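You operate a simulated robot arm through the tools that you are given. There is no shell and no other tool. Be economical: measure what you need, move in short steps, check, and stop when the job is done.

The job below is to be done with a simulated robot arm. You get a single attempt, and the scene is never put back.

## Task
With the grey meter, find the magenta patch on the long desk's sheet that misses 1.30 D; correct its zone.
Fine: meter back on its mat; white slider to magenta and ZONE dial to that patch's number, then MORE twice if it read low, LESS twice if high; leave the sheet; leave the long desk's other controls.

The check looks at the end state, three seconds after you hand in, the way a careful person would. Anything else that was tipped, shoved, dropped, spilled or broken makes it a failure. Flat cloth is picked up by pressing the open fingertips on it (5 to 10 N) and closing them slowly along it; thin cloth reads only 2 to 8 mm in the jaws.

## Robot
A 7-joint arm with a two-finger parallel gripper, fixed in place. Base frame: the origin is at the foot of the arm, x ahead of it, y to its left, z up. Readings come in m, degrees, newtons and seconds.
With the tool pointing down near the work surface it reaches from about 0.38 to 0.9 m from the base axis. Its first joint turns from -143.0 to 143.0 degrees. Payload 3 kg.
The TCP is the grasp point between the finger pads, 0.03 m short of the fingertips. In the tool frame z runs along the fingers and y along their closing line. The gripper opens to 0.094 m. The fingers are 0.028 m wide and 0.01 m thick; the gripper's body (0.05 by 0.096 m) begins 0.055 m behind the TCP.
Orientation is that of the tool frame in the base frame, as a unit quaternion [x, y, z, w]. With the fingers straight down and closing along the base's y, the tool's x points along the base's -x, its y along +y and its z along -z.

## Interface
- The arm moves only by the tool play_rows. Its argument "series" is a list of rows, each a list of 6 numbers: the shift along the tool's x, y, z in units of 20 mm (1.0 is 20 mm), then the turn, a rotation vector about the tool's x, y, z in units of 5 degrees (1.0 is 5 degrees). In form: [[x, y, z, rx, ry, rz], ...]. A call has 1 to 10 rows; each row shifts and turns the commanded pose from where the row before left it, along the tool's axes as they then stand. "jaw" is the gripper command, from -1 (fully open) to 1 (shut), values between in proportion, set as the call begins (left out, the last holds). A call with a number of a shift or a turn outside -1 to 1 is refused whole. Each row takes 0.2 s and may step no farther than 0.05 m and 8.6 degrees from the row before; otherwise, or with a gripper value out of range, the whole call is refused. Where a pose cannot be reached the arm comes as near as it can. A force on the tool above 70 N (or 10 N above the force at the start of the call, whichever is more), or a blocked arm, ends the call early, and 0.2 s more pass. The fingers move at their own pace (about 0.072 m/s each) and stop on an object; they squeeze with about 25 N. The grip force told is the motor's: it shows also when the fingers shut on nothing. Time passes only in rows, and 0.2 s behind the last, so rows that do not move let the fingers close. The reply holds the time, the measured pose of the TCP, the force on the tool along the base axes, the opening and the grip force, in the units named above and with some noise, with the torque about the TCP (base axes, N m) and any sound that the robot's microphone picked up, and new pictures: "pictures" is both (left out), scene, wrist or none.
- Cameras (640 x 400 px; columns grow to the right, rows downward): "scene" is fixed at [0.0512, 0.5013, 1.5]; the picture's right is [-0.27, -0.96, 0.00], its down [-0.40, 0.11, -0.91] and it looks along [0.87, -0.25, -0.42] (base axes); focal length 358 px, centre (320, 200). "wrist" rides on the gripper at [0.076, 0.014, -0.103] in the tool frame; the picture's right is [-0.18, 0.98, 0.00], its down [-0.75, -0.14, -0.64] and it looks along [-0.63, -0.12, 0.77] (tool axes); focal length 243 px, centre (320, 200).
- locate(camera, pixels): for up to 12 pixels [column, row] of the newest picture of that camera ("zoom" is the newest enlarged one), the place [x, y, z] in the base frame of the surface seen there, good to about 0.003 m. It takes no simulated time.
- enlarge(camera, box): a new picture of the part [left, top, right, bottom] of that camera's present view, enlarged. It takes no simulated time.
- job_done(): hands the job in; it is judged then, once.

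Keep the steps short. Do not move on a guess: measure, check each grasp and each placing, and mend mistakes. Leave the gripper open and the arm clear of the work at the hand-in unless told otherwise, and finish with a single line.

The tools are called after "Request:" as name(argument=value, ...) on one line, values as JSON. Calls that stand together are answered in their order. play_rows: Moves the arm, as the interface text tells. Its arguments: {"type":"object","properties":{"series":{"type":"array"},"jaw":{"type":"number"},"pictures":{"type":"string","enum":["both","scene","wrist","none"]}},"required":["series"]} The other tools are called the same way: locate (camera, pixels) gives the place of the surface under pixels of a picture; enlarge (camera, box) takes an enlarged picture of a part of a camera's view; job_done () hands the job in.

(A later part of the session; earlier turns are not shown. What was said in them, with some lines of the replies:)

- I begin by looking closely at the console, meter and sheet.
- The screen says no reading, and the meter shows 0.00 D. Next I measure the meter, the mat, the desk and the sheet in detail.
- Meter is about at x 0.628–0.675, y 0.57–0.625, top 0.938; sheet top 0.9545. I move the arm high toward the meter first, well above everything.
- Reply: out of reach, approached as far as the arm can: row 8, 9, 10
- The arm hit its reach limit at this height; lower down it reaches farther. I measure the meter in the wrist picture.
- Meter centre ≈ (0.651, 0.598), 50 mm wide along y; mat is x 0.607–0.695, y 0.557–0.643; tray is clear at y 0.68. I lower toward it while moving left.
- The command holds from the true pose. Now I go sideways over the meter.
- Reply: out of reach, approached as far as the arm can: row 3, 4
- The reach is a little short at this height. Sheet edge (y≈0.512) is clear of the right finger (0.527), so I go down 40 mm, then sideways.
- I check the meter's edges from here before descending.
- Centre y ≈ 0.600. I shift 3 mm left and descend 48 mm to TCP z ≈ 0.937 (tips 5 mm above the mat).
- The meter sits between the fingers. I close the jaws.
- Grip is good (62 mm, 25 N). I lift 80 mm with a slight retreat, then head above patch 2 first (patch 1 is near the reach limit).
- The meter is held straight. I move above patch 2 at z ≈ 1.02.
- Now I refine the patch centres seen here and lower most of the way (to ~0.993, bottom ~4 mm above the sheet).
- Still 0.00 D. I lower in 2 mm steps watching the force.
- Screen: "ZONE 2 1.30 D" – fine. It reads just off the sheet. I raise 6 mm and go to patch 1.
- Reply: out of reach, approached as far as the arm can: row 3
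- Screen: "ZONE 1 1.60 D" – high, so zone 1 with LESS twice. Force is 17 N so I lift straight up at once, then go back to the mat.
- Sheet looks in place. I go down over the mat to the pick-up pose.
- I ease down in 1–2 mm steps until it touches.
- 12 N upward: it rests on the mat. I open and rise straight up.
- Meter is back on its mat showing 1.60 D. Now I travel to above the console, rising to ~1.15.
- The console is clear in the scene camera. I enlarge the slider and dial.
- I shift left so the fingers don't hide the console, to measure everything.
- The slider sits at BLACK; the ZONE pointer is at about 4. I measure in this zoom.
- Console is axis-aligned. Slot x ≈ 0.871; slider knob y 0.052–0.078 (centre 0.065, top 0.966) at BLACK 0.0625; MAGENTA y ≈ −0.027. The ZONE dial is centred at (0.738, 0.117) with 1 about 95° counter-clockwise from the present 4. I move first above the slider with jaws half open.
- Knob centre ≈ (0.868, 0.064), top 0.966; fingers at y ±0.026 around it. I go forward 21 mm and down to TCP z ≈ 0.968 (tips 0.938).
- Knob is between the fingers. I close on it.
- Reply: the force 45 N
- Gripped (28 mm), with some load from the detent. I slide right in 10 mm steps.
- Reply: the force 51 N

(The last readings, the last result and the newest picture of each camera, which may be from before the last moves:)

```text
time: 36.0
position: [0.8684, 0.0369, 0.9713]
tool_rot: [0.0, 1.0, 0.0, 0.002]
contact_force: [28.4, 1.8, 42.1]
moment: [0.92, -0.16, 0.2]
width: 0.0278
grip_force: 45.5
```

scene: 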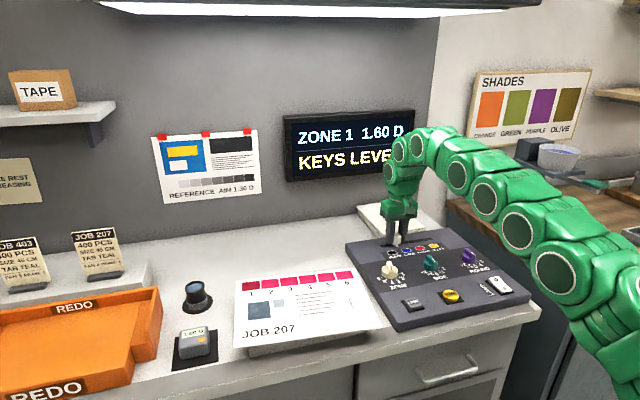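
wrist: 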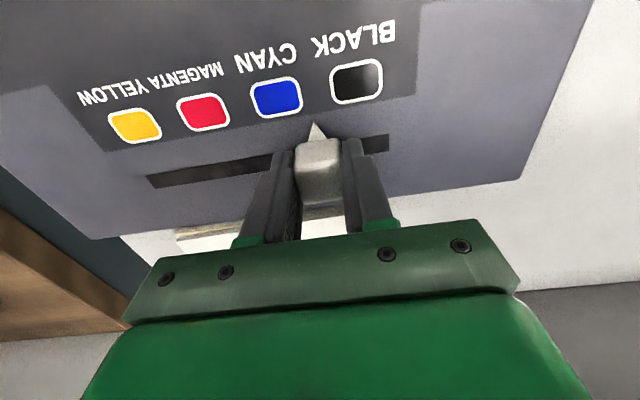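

Slider moves nicely. Side loads (x +28, z +42 N) are relaxed by yielding 2 mm in each while sliding on.

Request:
play_rows(series=[[-0.08, 0, -0.12, 0, 0, 0], [0, -0.5, 0, 0, 0, 0], [0, -0.5, 0, 0, 0, 0], [0, -0.5, 0, 0, 0, 0], [0, -0.5, 0, 0, 0, 0]], pictures="wrist")

```text
time: 37.2
position: [0.8689, -0.0063, 0.9715]
tool_rot: [0.001, 1.0, 0.0, -0.002]
contact_force: [-15.6, -0.1, -1.9]
moment: [0.1, 1.2, 0.12]
width: 0.028
grip_force: 44.9
```

wrist: 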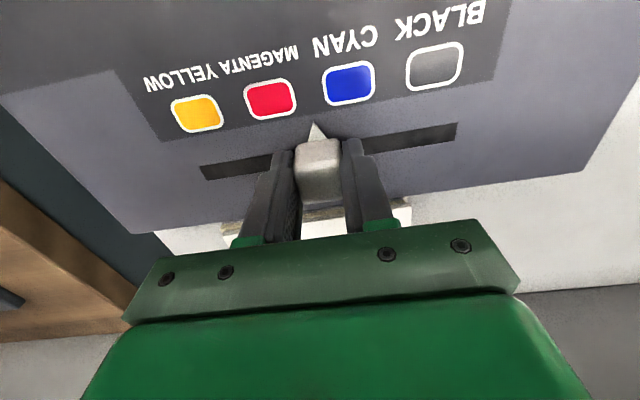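

At y −0.006; 20 mm more to magenta.

Request:
play_rows(series=[[0, -0.5, 0, 0, 0, 0], [0, -0.5, 0, 0, 0, 0], [0, 0, 0, 0, 0, 0]])

Request:
enlarge(camera="wrist", box=[180, 40, 460, 215])

Request:
enlarge(camera="scene", box=[360, 220, 460, 282])

```text
time: 38.0
position: [0.8689, -0.0254, 0.972]
tool_rot: [0.0, 1.0, 0.0, -0.001]
contact_force: [-30.6, -2.5, -18.0]
moment: [0.02, 0.75, 0.12]
width: 0.0279
grip_force: 45.4
```

scene: 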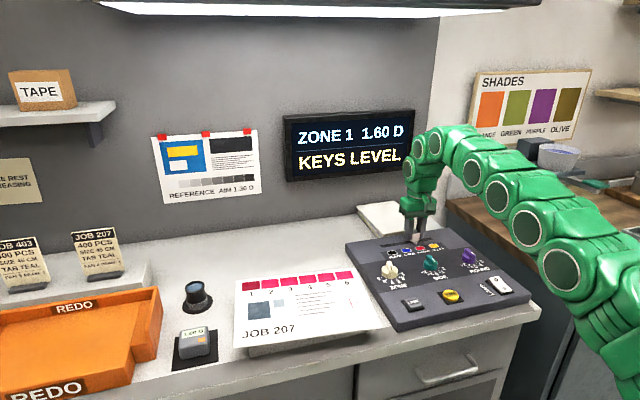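
wrist: 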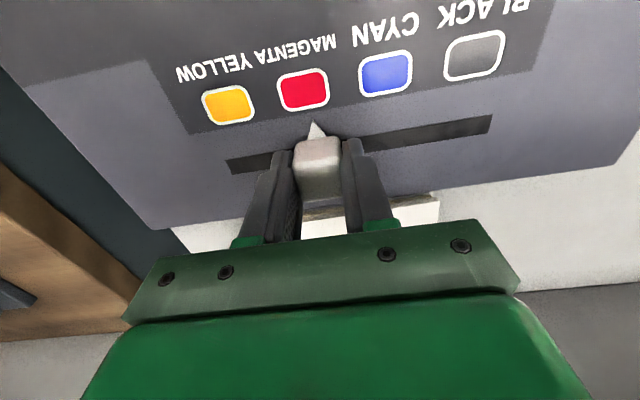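

```text
2.29 times, centred on (320, 128) of wrist
```

zoom: 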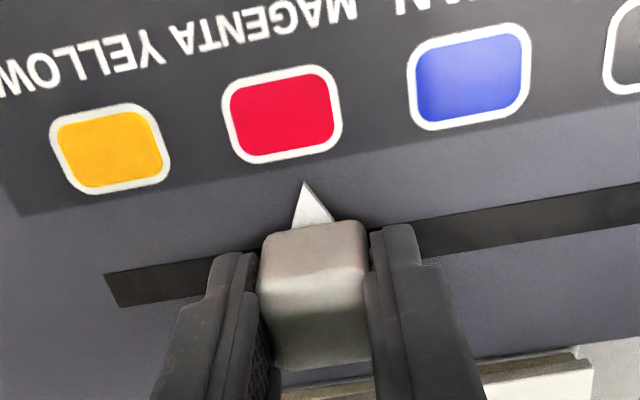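

```text
6.40 times, centred on (410, 251) of scene
```

zoom: 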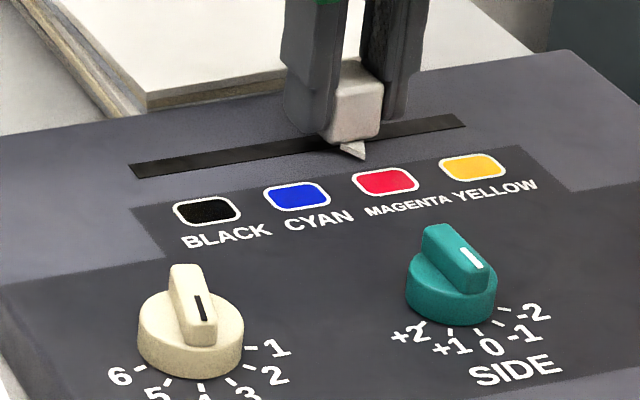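

Pointer offset to the magenta label matches that at black before. I relieve the load, then open wide enough and rise.

Request:
play_rows(series=[[0.1, -0.03, 0.06, 0, 0, 0], [0, 0, 0, 0, 0, 0]], pictures="none")

Request:
play_rows(series=[[0, 0, 0, 0, 0, 0], [0, 0, 0, 0, 0, 0], [0, 0, -0.6, 0, 0, 0], [0.3, 0, -1, 0, 0, 0], [0.5, 0, -1, 0, 0, 0], [1, 0, -1, 0, 0, 0]], jaw=-0.1)

Request:
enlarge(camera="scene", box=[360, 220, 460, 282])

```text
time: 38.6
position: [0.8684, -0.0258, 0.972]
tool_rot: [-0.001, 1.0, 0.0, 0.003]
contact_force: [13.4, 0.1, -13.7]
moment: [0.05, -1.48, 0.0]
width: 0.0277
grip_force: 45.1
```

```text
time: 40.0
position: [0.8307, -0.0245, 1.0432]
tool_rot: [0.0, 1.0, 0.0, 0.001]
contact_force: [0.1, 0.9, -0.5]
moment: [0.01, -0.01, 0.02]
width: 0.052
grip_force: 0.2
```

scene: 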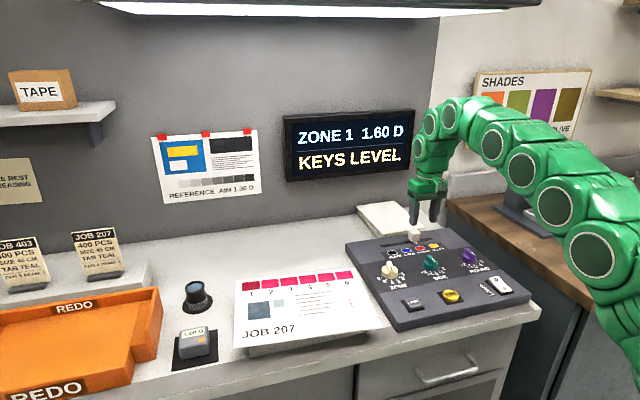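
wrist: 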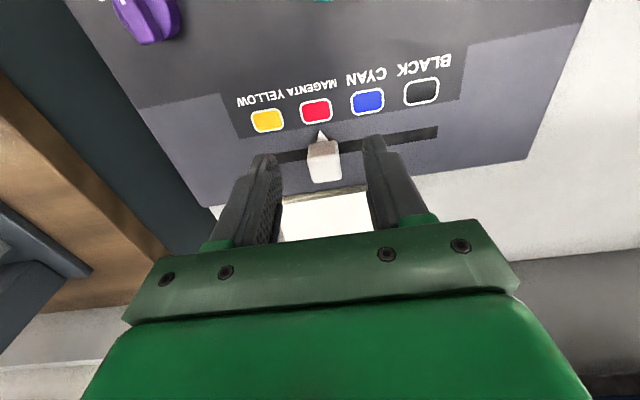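

```text
6.40 times, centred on (410, 251) of scene
```

zoom: 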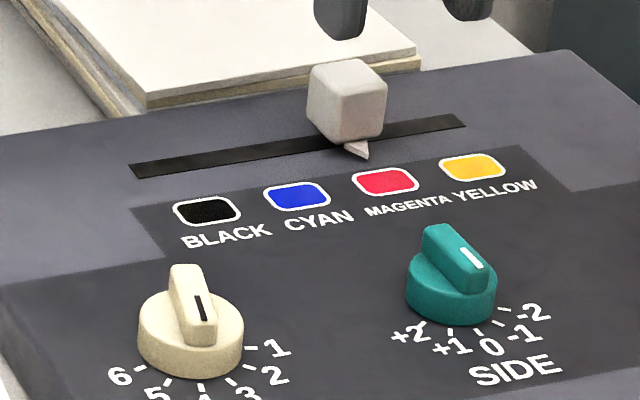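

Request:
locate(camera="wrist", pixels=[[320, 132], [315, 110], [322, 145], [309, 150], [340, 148]])

Request:
locate(camera="zoom", pixels=[[385, 181], [361, 155], [182, 266], [195, 265], [200, 340], [214, 337], [150, 315], [230, 320], [200, 300], [203, 315], [190, 345], [250, 347]])

```text
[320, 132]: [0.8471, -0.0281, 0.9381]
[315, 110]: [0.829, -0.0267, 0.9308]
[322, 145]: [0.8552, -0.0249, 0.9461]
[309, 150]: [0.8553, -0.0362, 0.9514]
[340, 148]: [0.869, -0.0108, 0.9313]
```

```text
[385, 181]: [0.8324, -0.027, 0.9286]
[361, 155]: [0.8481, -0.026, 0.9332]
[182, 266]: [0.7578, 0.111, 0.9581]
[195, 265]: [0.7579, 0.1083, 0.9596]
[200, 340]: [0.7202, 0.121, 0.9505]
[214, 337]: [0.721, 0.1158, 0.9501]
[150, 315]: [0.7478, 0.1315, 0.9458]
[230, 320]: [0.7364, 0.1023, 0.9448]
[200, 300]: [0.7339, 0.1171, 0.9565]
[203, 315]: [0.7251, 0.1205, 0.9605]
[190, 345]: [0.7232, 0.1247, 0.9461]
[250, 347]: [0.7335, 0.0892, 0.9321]
```

Slider is on magenta (pointer y −0.027 = label y −0.027). Next I move above the ZONE dial (ridge centre ≈ (0.739, 0.115)) turning the tool +15° about its z to match the ridge.

Request:
play_rows(series=[[0.65, 1, 0, 0, 0, 0], [0.65, 1, 0, 0, 0, 0], [0.65, 1, 0, 0, 0, 0], [0.65, 1, 0, 0, 0, 0], [0.65, 1, 0, 0, 0, 0], [0.65, 1, 0, 0, 0, 0], [0.67, 1, 0, 0, 0, 0], [0, 0, 0, 0, 0, 1], [0, 0, 0, 0, 0, 1], [0, 0, 0, 0, 0, 1]], jaw=0.2)

Request:
enlarge(camera="wrist", box=[220, 60, 460, 210])

```text
time: 42.2
position: [0.7394, 0.1148, 1.0432]
tool_rot: [0.132, 0.991, 0.0, -0.001]
contact_force: [0.2, 0.1, -1.7]
moment: [0.03, -0.01, -0.02]
width: 0.0376
grip_force: 0.0
```

scene: 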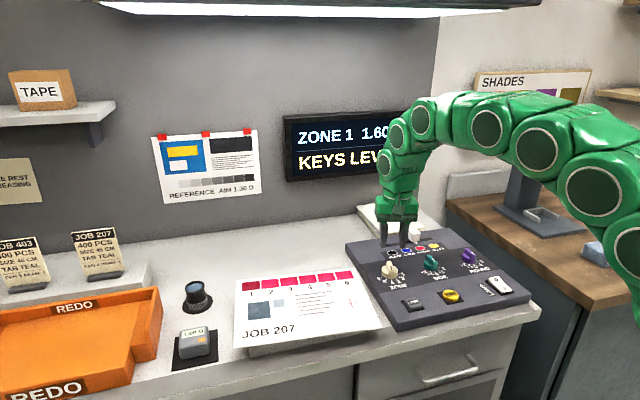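
wrist: 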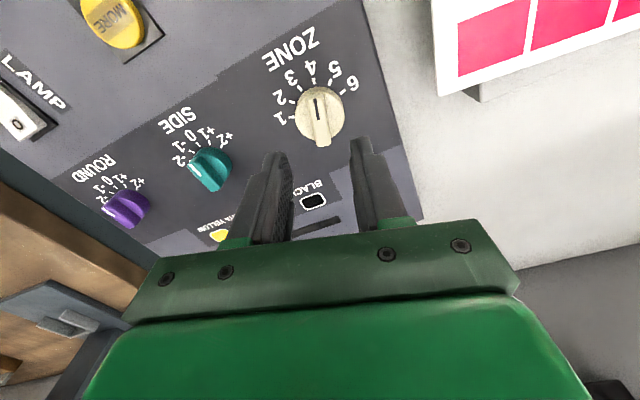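

```text
2.67 times, centred on (340, 135) of wrist
```

zoom: 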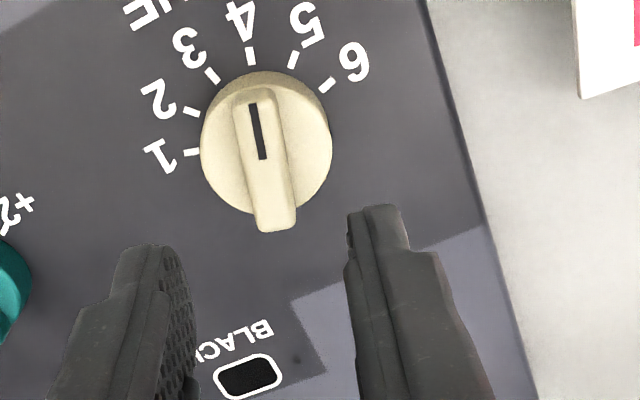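

Request:
locate(camera="zoom", pixels=[[191, 152], [192, 112], [211, 75], [250, 55], [293, 60], [327, 85], [252, 107], [262, 156], [240, 98], [274, 100], [257, 190], [290, 190]])

```text
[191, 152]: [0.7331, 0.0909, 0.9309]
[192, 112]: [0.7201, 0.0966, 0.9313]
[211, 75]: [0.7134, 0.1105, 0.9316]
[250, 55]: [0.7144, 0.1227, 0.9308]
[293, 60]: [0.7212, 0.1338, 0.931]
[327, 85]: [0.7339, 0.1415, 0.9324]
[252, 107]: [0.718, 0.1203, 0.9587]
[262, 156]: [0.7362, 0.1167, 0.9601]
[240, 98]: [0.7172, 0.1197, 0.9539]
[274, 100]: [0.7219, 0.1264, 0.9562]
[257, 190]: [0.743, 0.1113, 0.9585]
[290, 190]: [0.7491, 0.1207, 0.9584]
```

Ticks fit a circle centred (0.740, 0.116) with 30° spacing: 4 at −15°, 1 at +75°, so a 90° turn counter-clockwise (tool −z). I go down to TCP z ≈ 0.979.

Request:
play_rows(series=[[0, 0.05, 1, 0, 0, 0], [0, 0, 1, 0, 0, 0], [0, 0, 0.8, 0, 0, 0], [0, 0, 0.4, 0, 0, 0], [0, 0, 0, 0, 0, 0]], pictures="wrist")

```text
time: 43.4
position: [0.7402, 0.1174, 0.9791]
tool_rot: [0.13, 0.992, 0.0, 0.0]
contact_force: [-0.7, 0.2, 0.0]
moment: [-0.05, 0.0, 0.02]
width: 0.0377
grip_force: 0.0
```

wrist: 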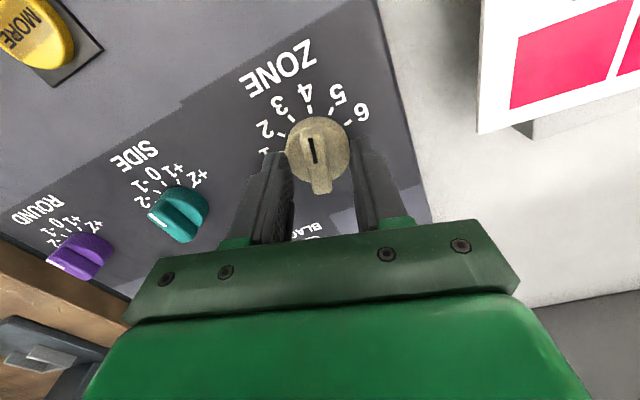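

The ridge lies between the fingers. I close on it.

Request:
play_rows(series=[[0, 0, 0, 0, 0, 0], [0, 0, 0, 0, 0, 0], [0, 0, 0, 0, 0, 0]], jaw=1, pictures="wrist")

```text
time: 44.2
position: [0.7403, 0.1142, 0.9784]
tool_rot: [0.131, 0.991, -0.001, -0.001]
contact_force: [-13.4, -24.5, 3.3]
moment: [-0.42, 0.95, 0.01]
width: 0.0127
grip_force: 45.8
```

wrist: 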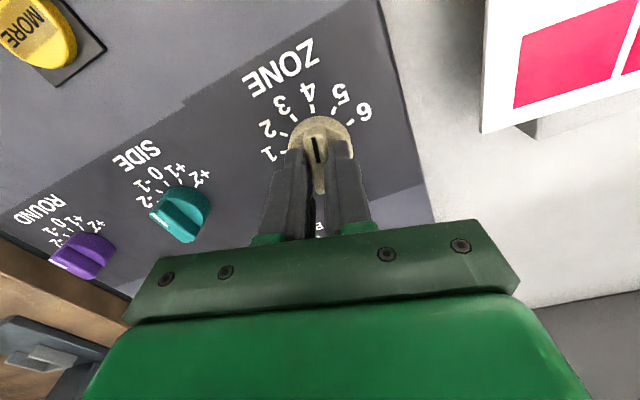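

Ridge gripped (13 mm). I ease the command 2.5 mm toward where the grip settled, and turn −30°.

Request:
play_rows(series=[[0.03, -0.13, 0, 0, 0, 0], [0, 0, 0, 0, 0, -1], [0, 0, 0, 0, 0, -1], [0, 0, 0, 0, 0, -1], [0, 0, 0, 0, 0, -1], [0, 0, 0, 0, 0, -1], [0, 0, 0, 0, 0, -1], [0, 0, 0, 0, 0, 0]])

```text
time: 46.0
position: [0.7378, 0.1144, 0.979]
tool_rot: [-0.131, 0.991, 0.0, 0.0]
contact_force: [29.8, 18.1, -10.3]
moment: [0.47, -0.9, 0.04]
width: 0.0128
grip_force: 45.2
```

scene: 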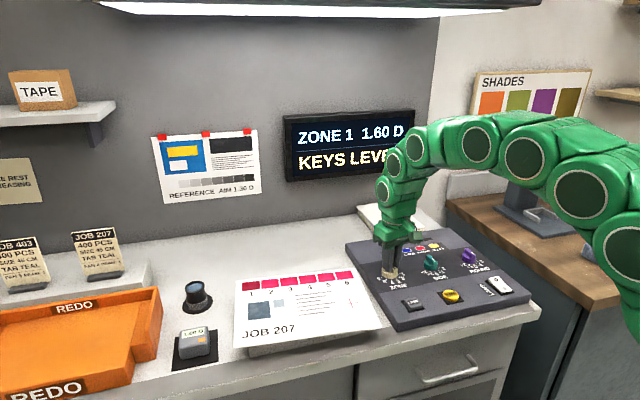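
wrist: 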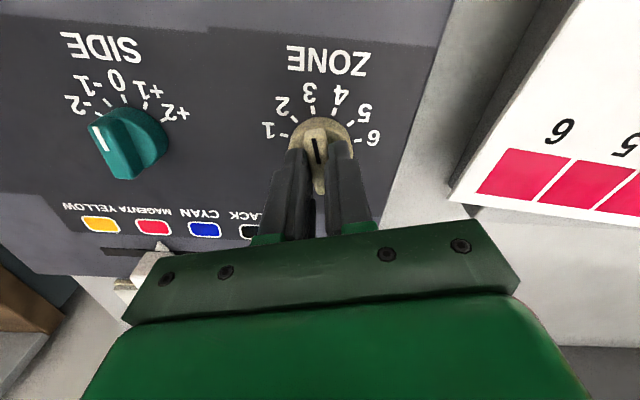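

The dial followed to 3. I relieve the side load and turn −30° more to 2.

Request:
play_rows(series=[[-0.11, 0.03, 0, 0, 0, 0], [0, 0, 0, 0, 0, -1], [0, 0, 0, 0, 0, -1], [0, 0, 0, 0, 0, -1], [0, 0, 0, 0, 0, -1], [0, 0, 0, 0, 0, -1], [0, 0, 0, 0, 0, -1], [0, 0, 0, 0, 0, 0]], pictures="wrist")

```text
time: 47.8
position: [0.7392, 0.1147, 0.9791]
tool_rot: [-0.383, 0.924, 0.0, -0.001]
contact_force: [-45.1, -0.9, 8.6]
moment: [-0.31, 1.42, 0.07]
width: 0.0126
grip_force: 45.2
```

wrist: 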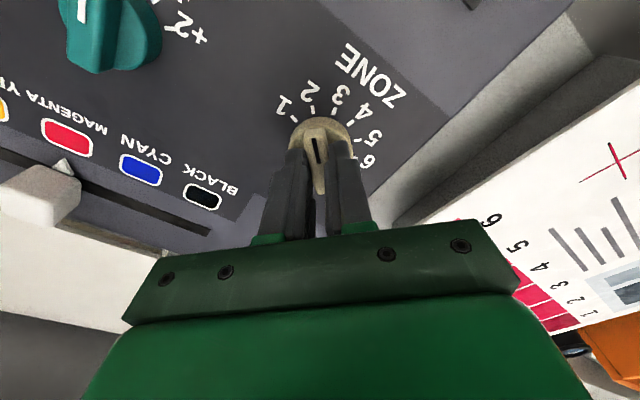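

Now at 2. x load −45 N: I yield 2.5 mm in −x and turn the last 30° to 1.

Request:
play_rows(series=[[0.08, 0.08, 0, 0, 0, 0], [0, 0, 0, 0, 0, -1], [0, 0, 0, 0, 0, -1], [0, 0, 0, 0, 0, -1], [0, 0, 0, 0, 0, -1], [0, 0, 0, 0, 0, -1], [0, 0, 0, 0, 0, -1], [0, 0, 0, 0, 0, 0]])

Request:
enlarge(camera="wrist", box=[220, 60, 460, 210])

```text
time: 49.6
position: [0.7396, 0.1141, 0.9782]
tool_rot: [-0.609, 0.794, 0.0, 0.001]
contact_force: [27.0, -13.7, -6.8]
moment: [0.46, -0.89, 0.0]
width: 0.0128
grip_force: 45.4
```

scene: 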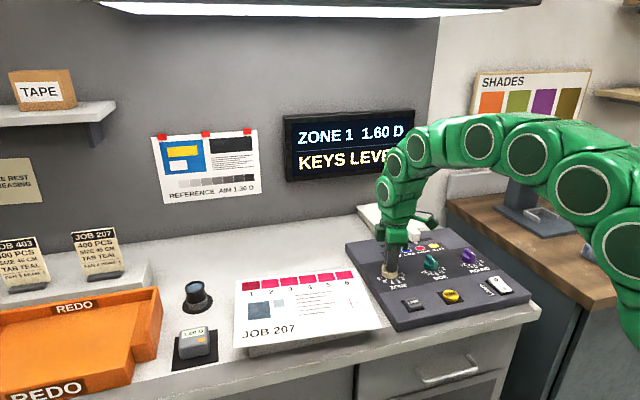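
wrist: 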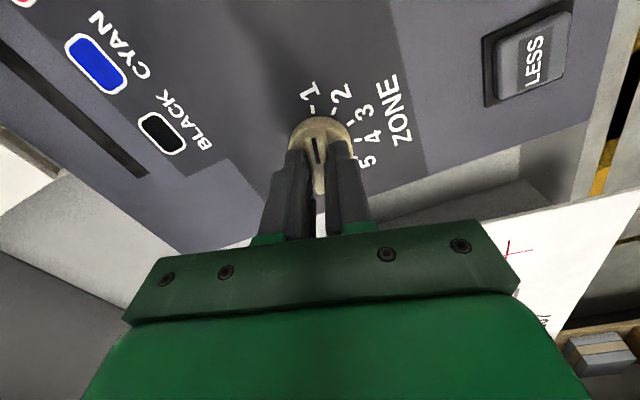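

```text
2.67 times, centred on (340, 135) of wrist
```

zoom: 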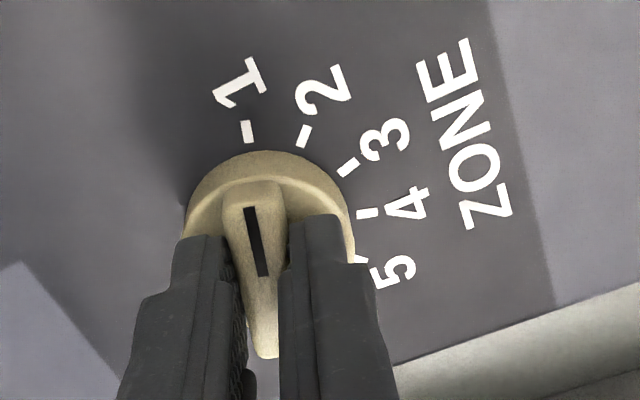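

Pointer is on 1. I relieve the load, open and rise straight up.

Request:
play_rows(series=[[0.02, -0.06, 0, 0, 0, 0], [0, 0, 0, 0, 0, 0]], pictures="none")

Request:
play_rows(series=[[0, 0, 0, 0, 0, 0], [0, 0, 0, 0, 0, 0], [0, 0, -0.5, 0, 0, 0], [0, 0, -1, 0, 0, 0], [0, 0, -1, 0, 0, 0], [0, 0, -1, 0, 0, 0], [0, 0, -1, 0, 0, 0]], jaw=0.2)

Request:
enlarge(camera="scene", box=[360, 240, 460, 312])

```text
time: 50.2
position: [0.7393, 0.1139, 0.979]
tool_rot: [-0.608, 0.794, 0.0, 0.0]
contact_force: [15.9, -9.8, 11.0]
moment: [-1.08, -0.16, 0.03]
width: 0.0127
grip_force: 44.3
```

```text
time: 51.8
position: [0.7395, 0.114, 1.0694]
tool_rot: [-0.609, 0.793, -0.001, 0.0]
contact_force: [-0.1, 0.6, -0.1]
moment: [0.0, -0.01, -0.02]
width: 0.0375
grip_force: 0.0
```

scene: 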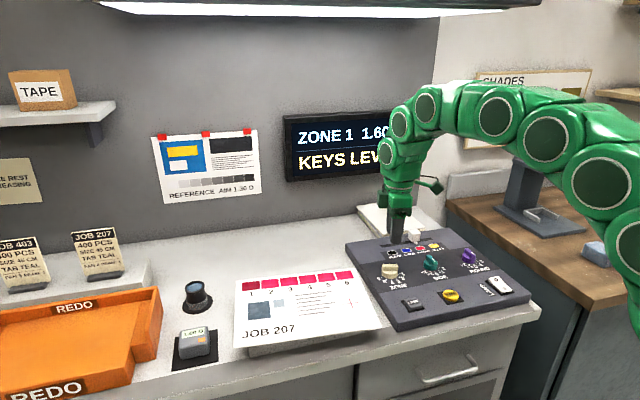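
wrist: 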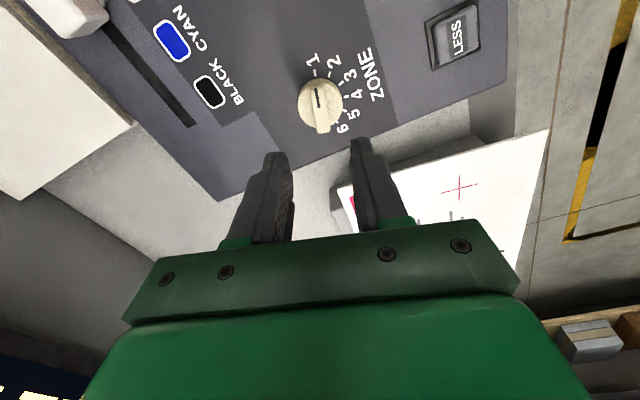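

```text
5.56 times, centred on (410, 276) of scene
```

zoom: 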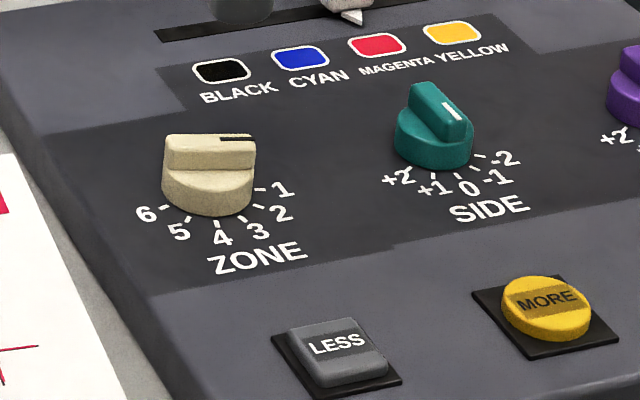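

Dial at 1, SIDE dial untouched. Now the LESS key.

Request:
locate(camera="zoom", pixels=[[290, 330], [350, 320], [388, 368], [325, 385], [337, 345], [345, 350], [300, 345]])

Request:
locate(camera="wrist", pixels=[[432, 20], [470, 5], [477, 38], [437, 62], [455, 38]])

```text
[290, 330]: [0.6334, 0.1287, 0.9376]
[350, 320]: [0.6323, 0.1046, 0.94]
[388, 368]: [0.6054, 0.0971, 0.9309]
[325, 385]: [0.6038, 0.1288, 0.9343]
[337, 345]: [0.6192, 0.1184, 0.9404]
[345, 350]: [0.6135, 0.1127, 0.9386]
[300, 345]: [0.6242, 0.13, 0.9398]
```

```text
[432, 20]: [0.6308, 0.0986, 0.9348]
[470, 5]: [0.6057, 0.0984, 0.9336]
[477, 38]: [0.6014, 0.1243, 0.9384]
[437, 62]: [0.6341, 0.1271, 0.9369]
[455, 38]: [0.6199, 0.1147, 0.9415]
```

LESS key centre ≈ (0.619, 0.115), top 0.940, ~28 mm. I shut the jaws and move above it.

Request:
play_rows(series=[[0.25, 0.977, 0, 0, 0, 0], [0.25, 0.977, 0, 0, 0, 0], [0.25, 0.977, 0, 0, 0, 0], [0.25, 0.977, 0, 0, 0, 0], [0.25, 0.977, 0, 0, 0, 0], [0.25, 0.977, 0, 0, 0, 0], [0, 0, 1, 0, 0, 0], [0, 0, 1, 0, 0, 0], [0, 0, 1, 0, 0, 0], [0, 0, 0.7, 0, 0, 0]], jaw=1)

Request:
enlarge(camera="scene", box=[360, 240, 460, 312])

```text
time: 54.0
position: [0.6193, 0.1153, 0.9931]
tool_rot: [-0.609, 0.793, 0.0, 0.0]
contact_force: [0.2, -0.3, 0.5]
moment: [0.0, 0.04, 0.02]
width: 0.0001
grip_force: 24.9
```

scene: 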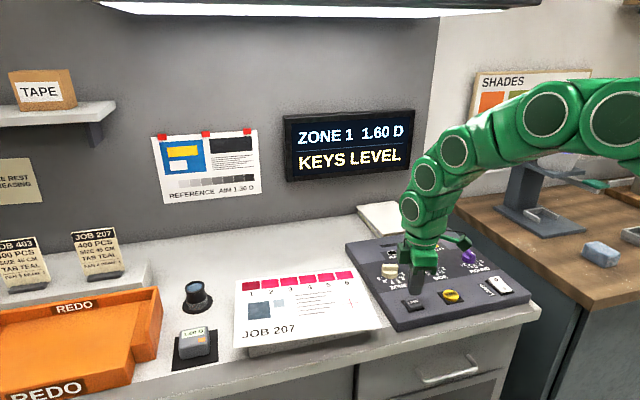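
wrist: 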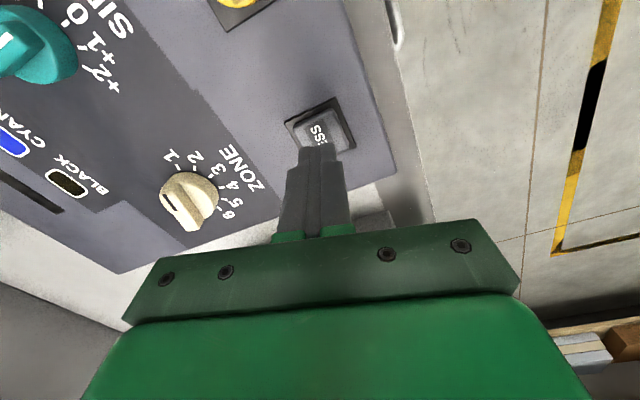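

```text
5.56 times, centred on (410, 276) of scene
```

zoom: 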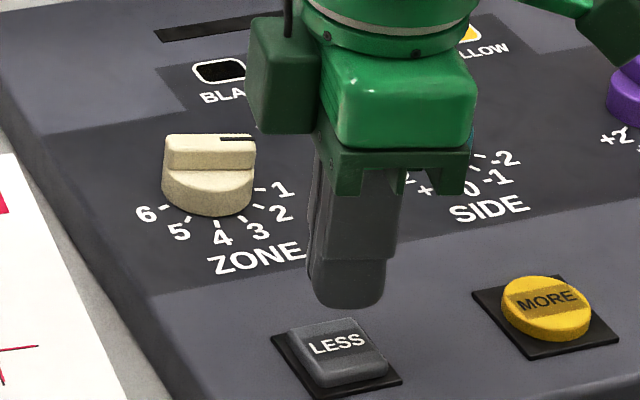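

Fingers are centred above LESS, tips at 0.963. I lower to 0.943, then in 2 mm steps.

Request:
play_rows(series=[[0, 0, 0.6, 0, 0, 0], [0, 0, 0.4, 0, 0, 0], [0, 0, 0.1, 0, 0, 0], [0, 0, 0, 0, 0, 0]], pictures="scene")

```text
time: 55.0
position: [0.619, 0.1152, 0.9725]
tool_rot: [-0.608, 0.794, -0.001, -0.001]
contact_force: [0.9, -0.1, -0.1]
moment: [0.0, -0.02, 0.02]
width: 0.0001
grip_force: 24.9
```

scene: 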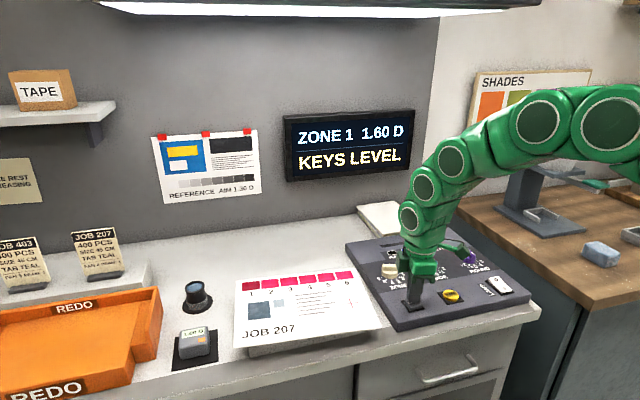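

No contact yet, screen still LEVEL. I press on.

Request:
play_rows(series=[[0, 0, 0.1, 0, 0, 0], [0, 0, 0.1, 0, 0, 0], [0, 0, 0, 0, 0, 0]], pictures="scene")

```text
time: 55.8
position: [0.6204, 0.1151, 0.9687]
tool_rot: [-0.609, 0.793, 0.0, 0.0]
contact_force: [-0.2, -0.5, -0.3]
moment: [-0.03, 0.03, 0.02]
width: 0.0002
grip_force: 25.3
```

scene: 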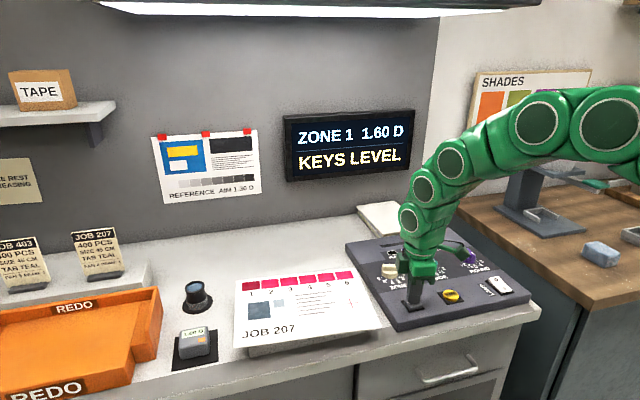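

Request:
play_rows(series=[[0, 0, 0.1, 0, 0, 0], [0, 0, 0.1, 0, 0, 0], [0, 0, 0, 0, 0, 0]], pictures="scene")

```text
time: 56.6
position: [0.6184, 0.1146, 0.9637]
tool_rot: [-0.609, 0.794, 0.0, 0.0]
contact_force: [0.4, 0.1, 3.9]
moment: [-0.03, -0.04, 0.0]
width: 0.0002
grip_force: 24.8
heard: click
```

scene: 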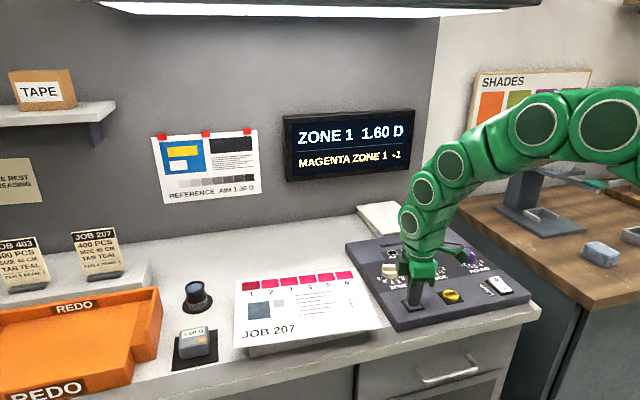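

Click; screen "MAGENTA ZONE 1 -1". I release upward 14 mm so the key resets.

Request:
play_rows(series=[[0, 0, -0.7, 0, 0, 0], [0, 0, 0, 0, 0, 0], [0, 0, 0, 0, 0, 0]], pictures="none")

Request:
play_rows(series=[[0, 0, 0.5, 0, 0, 0], [0, 0, 0.1, 0, 0, 0], [0, 0, 0.1, 0, 0, 0], [0, 0, 0, 0, 0, 0]], pictures="scene")

```text
time: 57.4
position: [0.6182, 0.1148, 0.9783]
tool_rot: [-0.608, 0.794, 0.001, 0.0]
contact_force: [0.3, -1.1, 0.8]
moment: [0.02, -0.02, -0.01]
width: 0.0
grip_force: 25.6
```

```text
time: 58.4
position: [0.616, 0.1149, 0.9635]
tool_rot: [-0.608, 0.794, 0.0, 0.001]
contact_force: [-0.1, -2.8, 3.8]
moment: [-0.03, -0.02, -0.03]
width: 0.0001
grip_force: 25.3
heard: click
```

scene: 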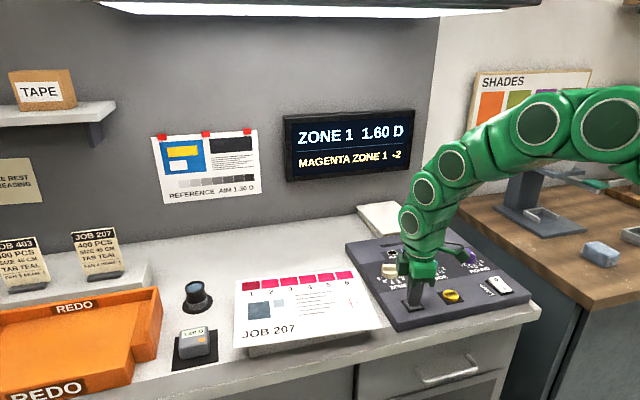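

Second click; "-2". I rise well clear, then open the jaws.

Request:
play_rows(series=[[0, 0, -1, 0, 0, 0], [0, 0, -1, 0, 0, 0], [0, 0, -1, 0, 0, 0], [0, 0, -1, 0, 0, 0], [0, 0, -1, 0, 0, 0], [0, 0, -1, 0, 0, 0], [0, 0, -1, 0, 0, 0], [0, 0, -1, 0, 0, 0], [0, 0, -1, 0, 0, 0], [0, 0, -1, 0, 0, 0]], pictures="none")

Request:
play_rows(series=[[0, 0.5, -0.5, 0, 0, 0], [0, 0.5, 0, 0, 0, 0], [0, 0.5, 0, 0, 0, 0], [0, 0.5, 0, 0, 0, 0]], jaw=-1)

Request:
enlarge(camera="scene", box=[280, 110, 420, 190])

Request:
enlarge(camera="scene", box=[340, 200, 540, 330])

Request:
enlarge(camera="scene", box=[160, 260, 360, 390])

```text
time: 60.6
position: [0.6161, 0.1142, 1.1646]
tool_rot: [-0.609, 0.793, 0.001, 0.0]
contact_force: [-0.4, -1.4, -0.2]
moment: [-0.01, -0.05, 0.0]
width: 0.0
grip_force: 24.6
```

```text
time: 61.6
position: [0.5797, 0.126, 1.1743]
tool_rot: [-0.608, 0.794, -0.001, 0.0]
contact_force: [-0.1, -0.2, -0.3]
moment: [-0.01, -0.01, -0.01]
width: 0.0941
grip_force: 0.0
```

scene: 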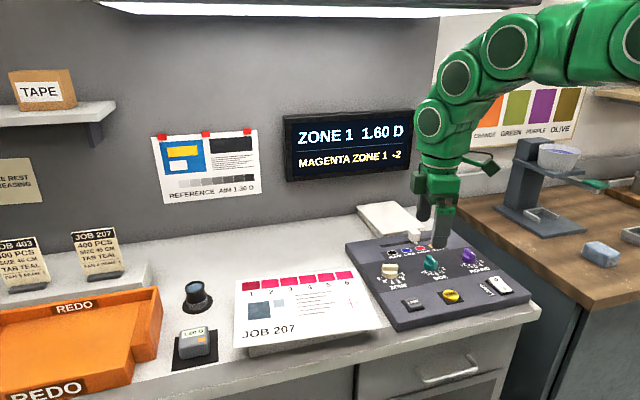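
wrist: 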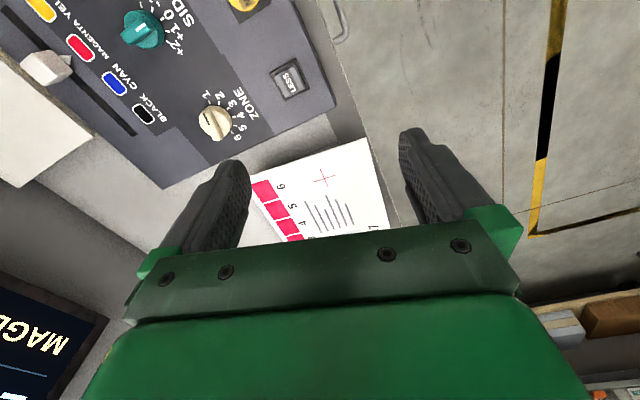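

```text
4.57 times, centred on (350, 150) of scene
```

zoom: 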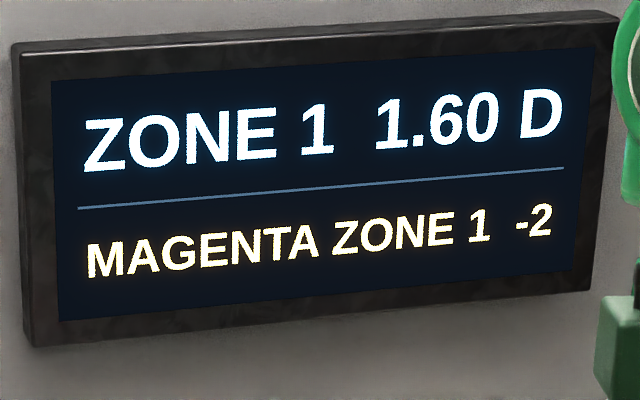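

```text
3.08 times, centred on (440, 265) of scene
```

zoom: 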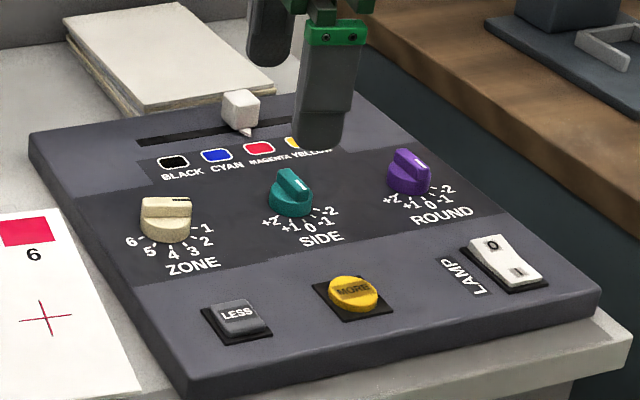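

```text
3.08 times, centred on (260, 325) of scene
```

zoom: 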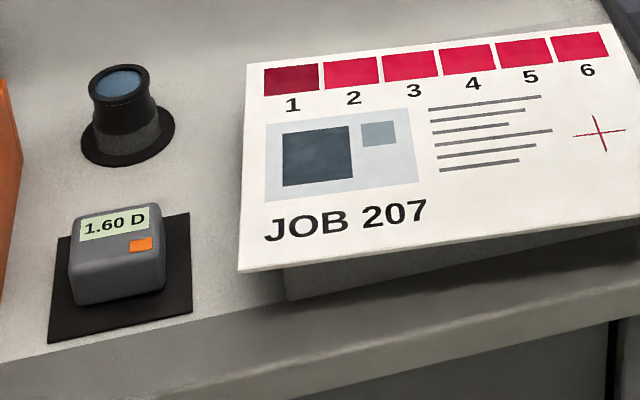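

Everything checks: the screen reads MAGENTA ZONE 1 −2, the meter is on its mat, the sheet hasn't moved, the other controls are untouched, and the arm is clear with the gripper open. I hand in.

Request:
job_done()

```text
The job is handed in.
```

Patch 1 read 1.60 D (high), so zone 1 magenta was set to −2 with two LESS presses; patch 2 read 1.30 D, patches 3–6 were not metered, the meter is back on its mat, and the job is handed in.
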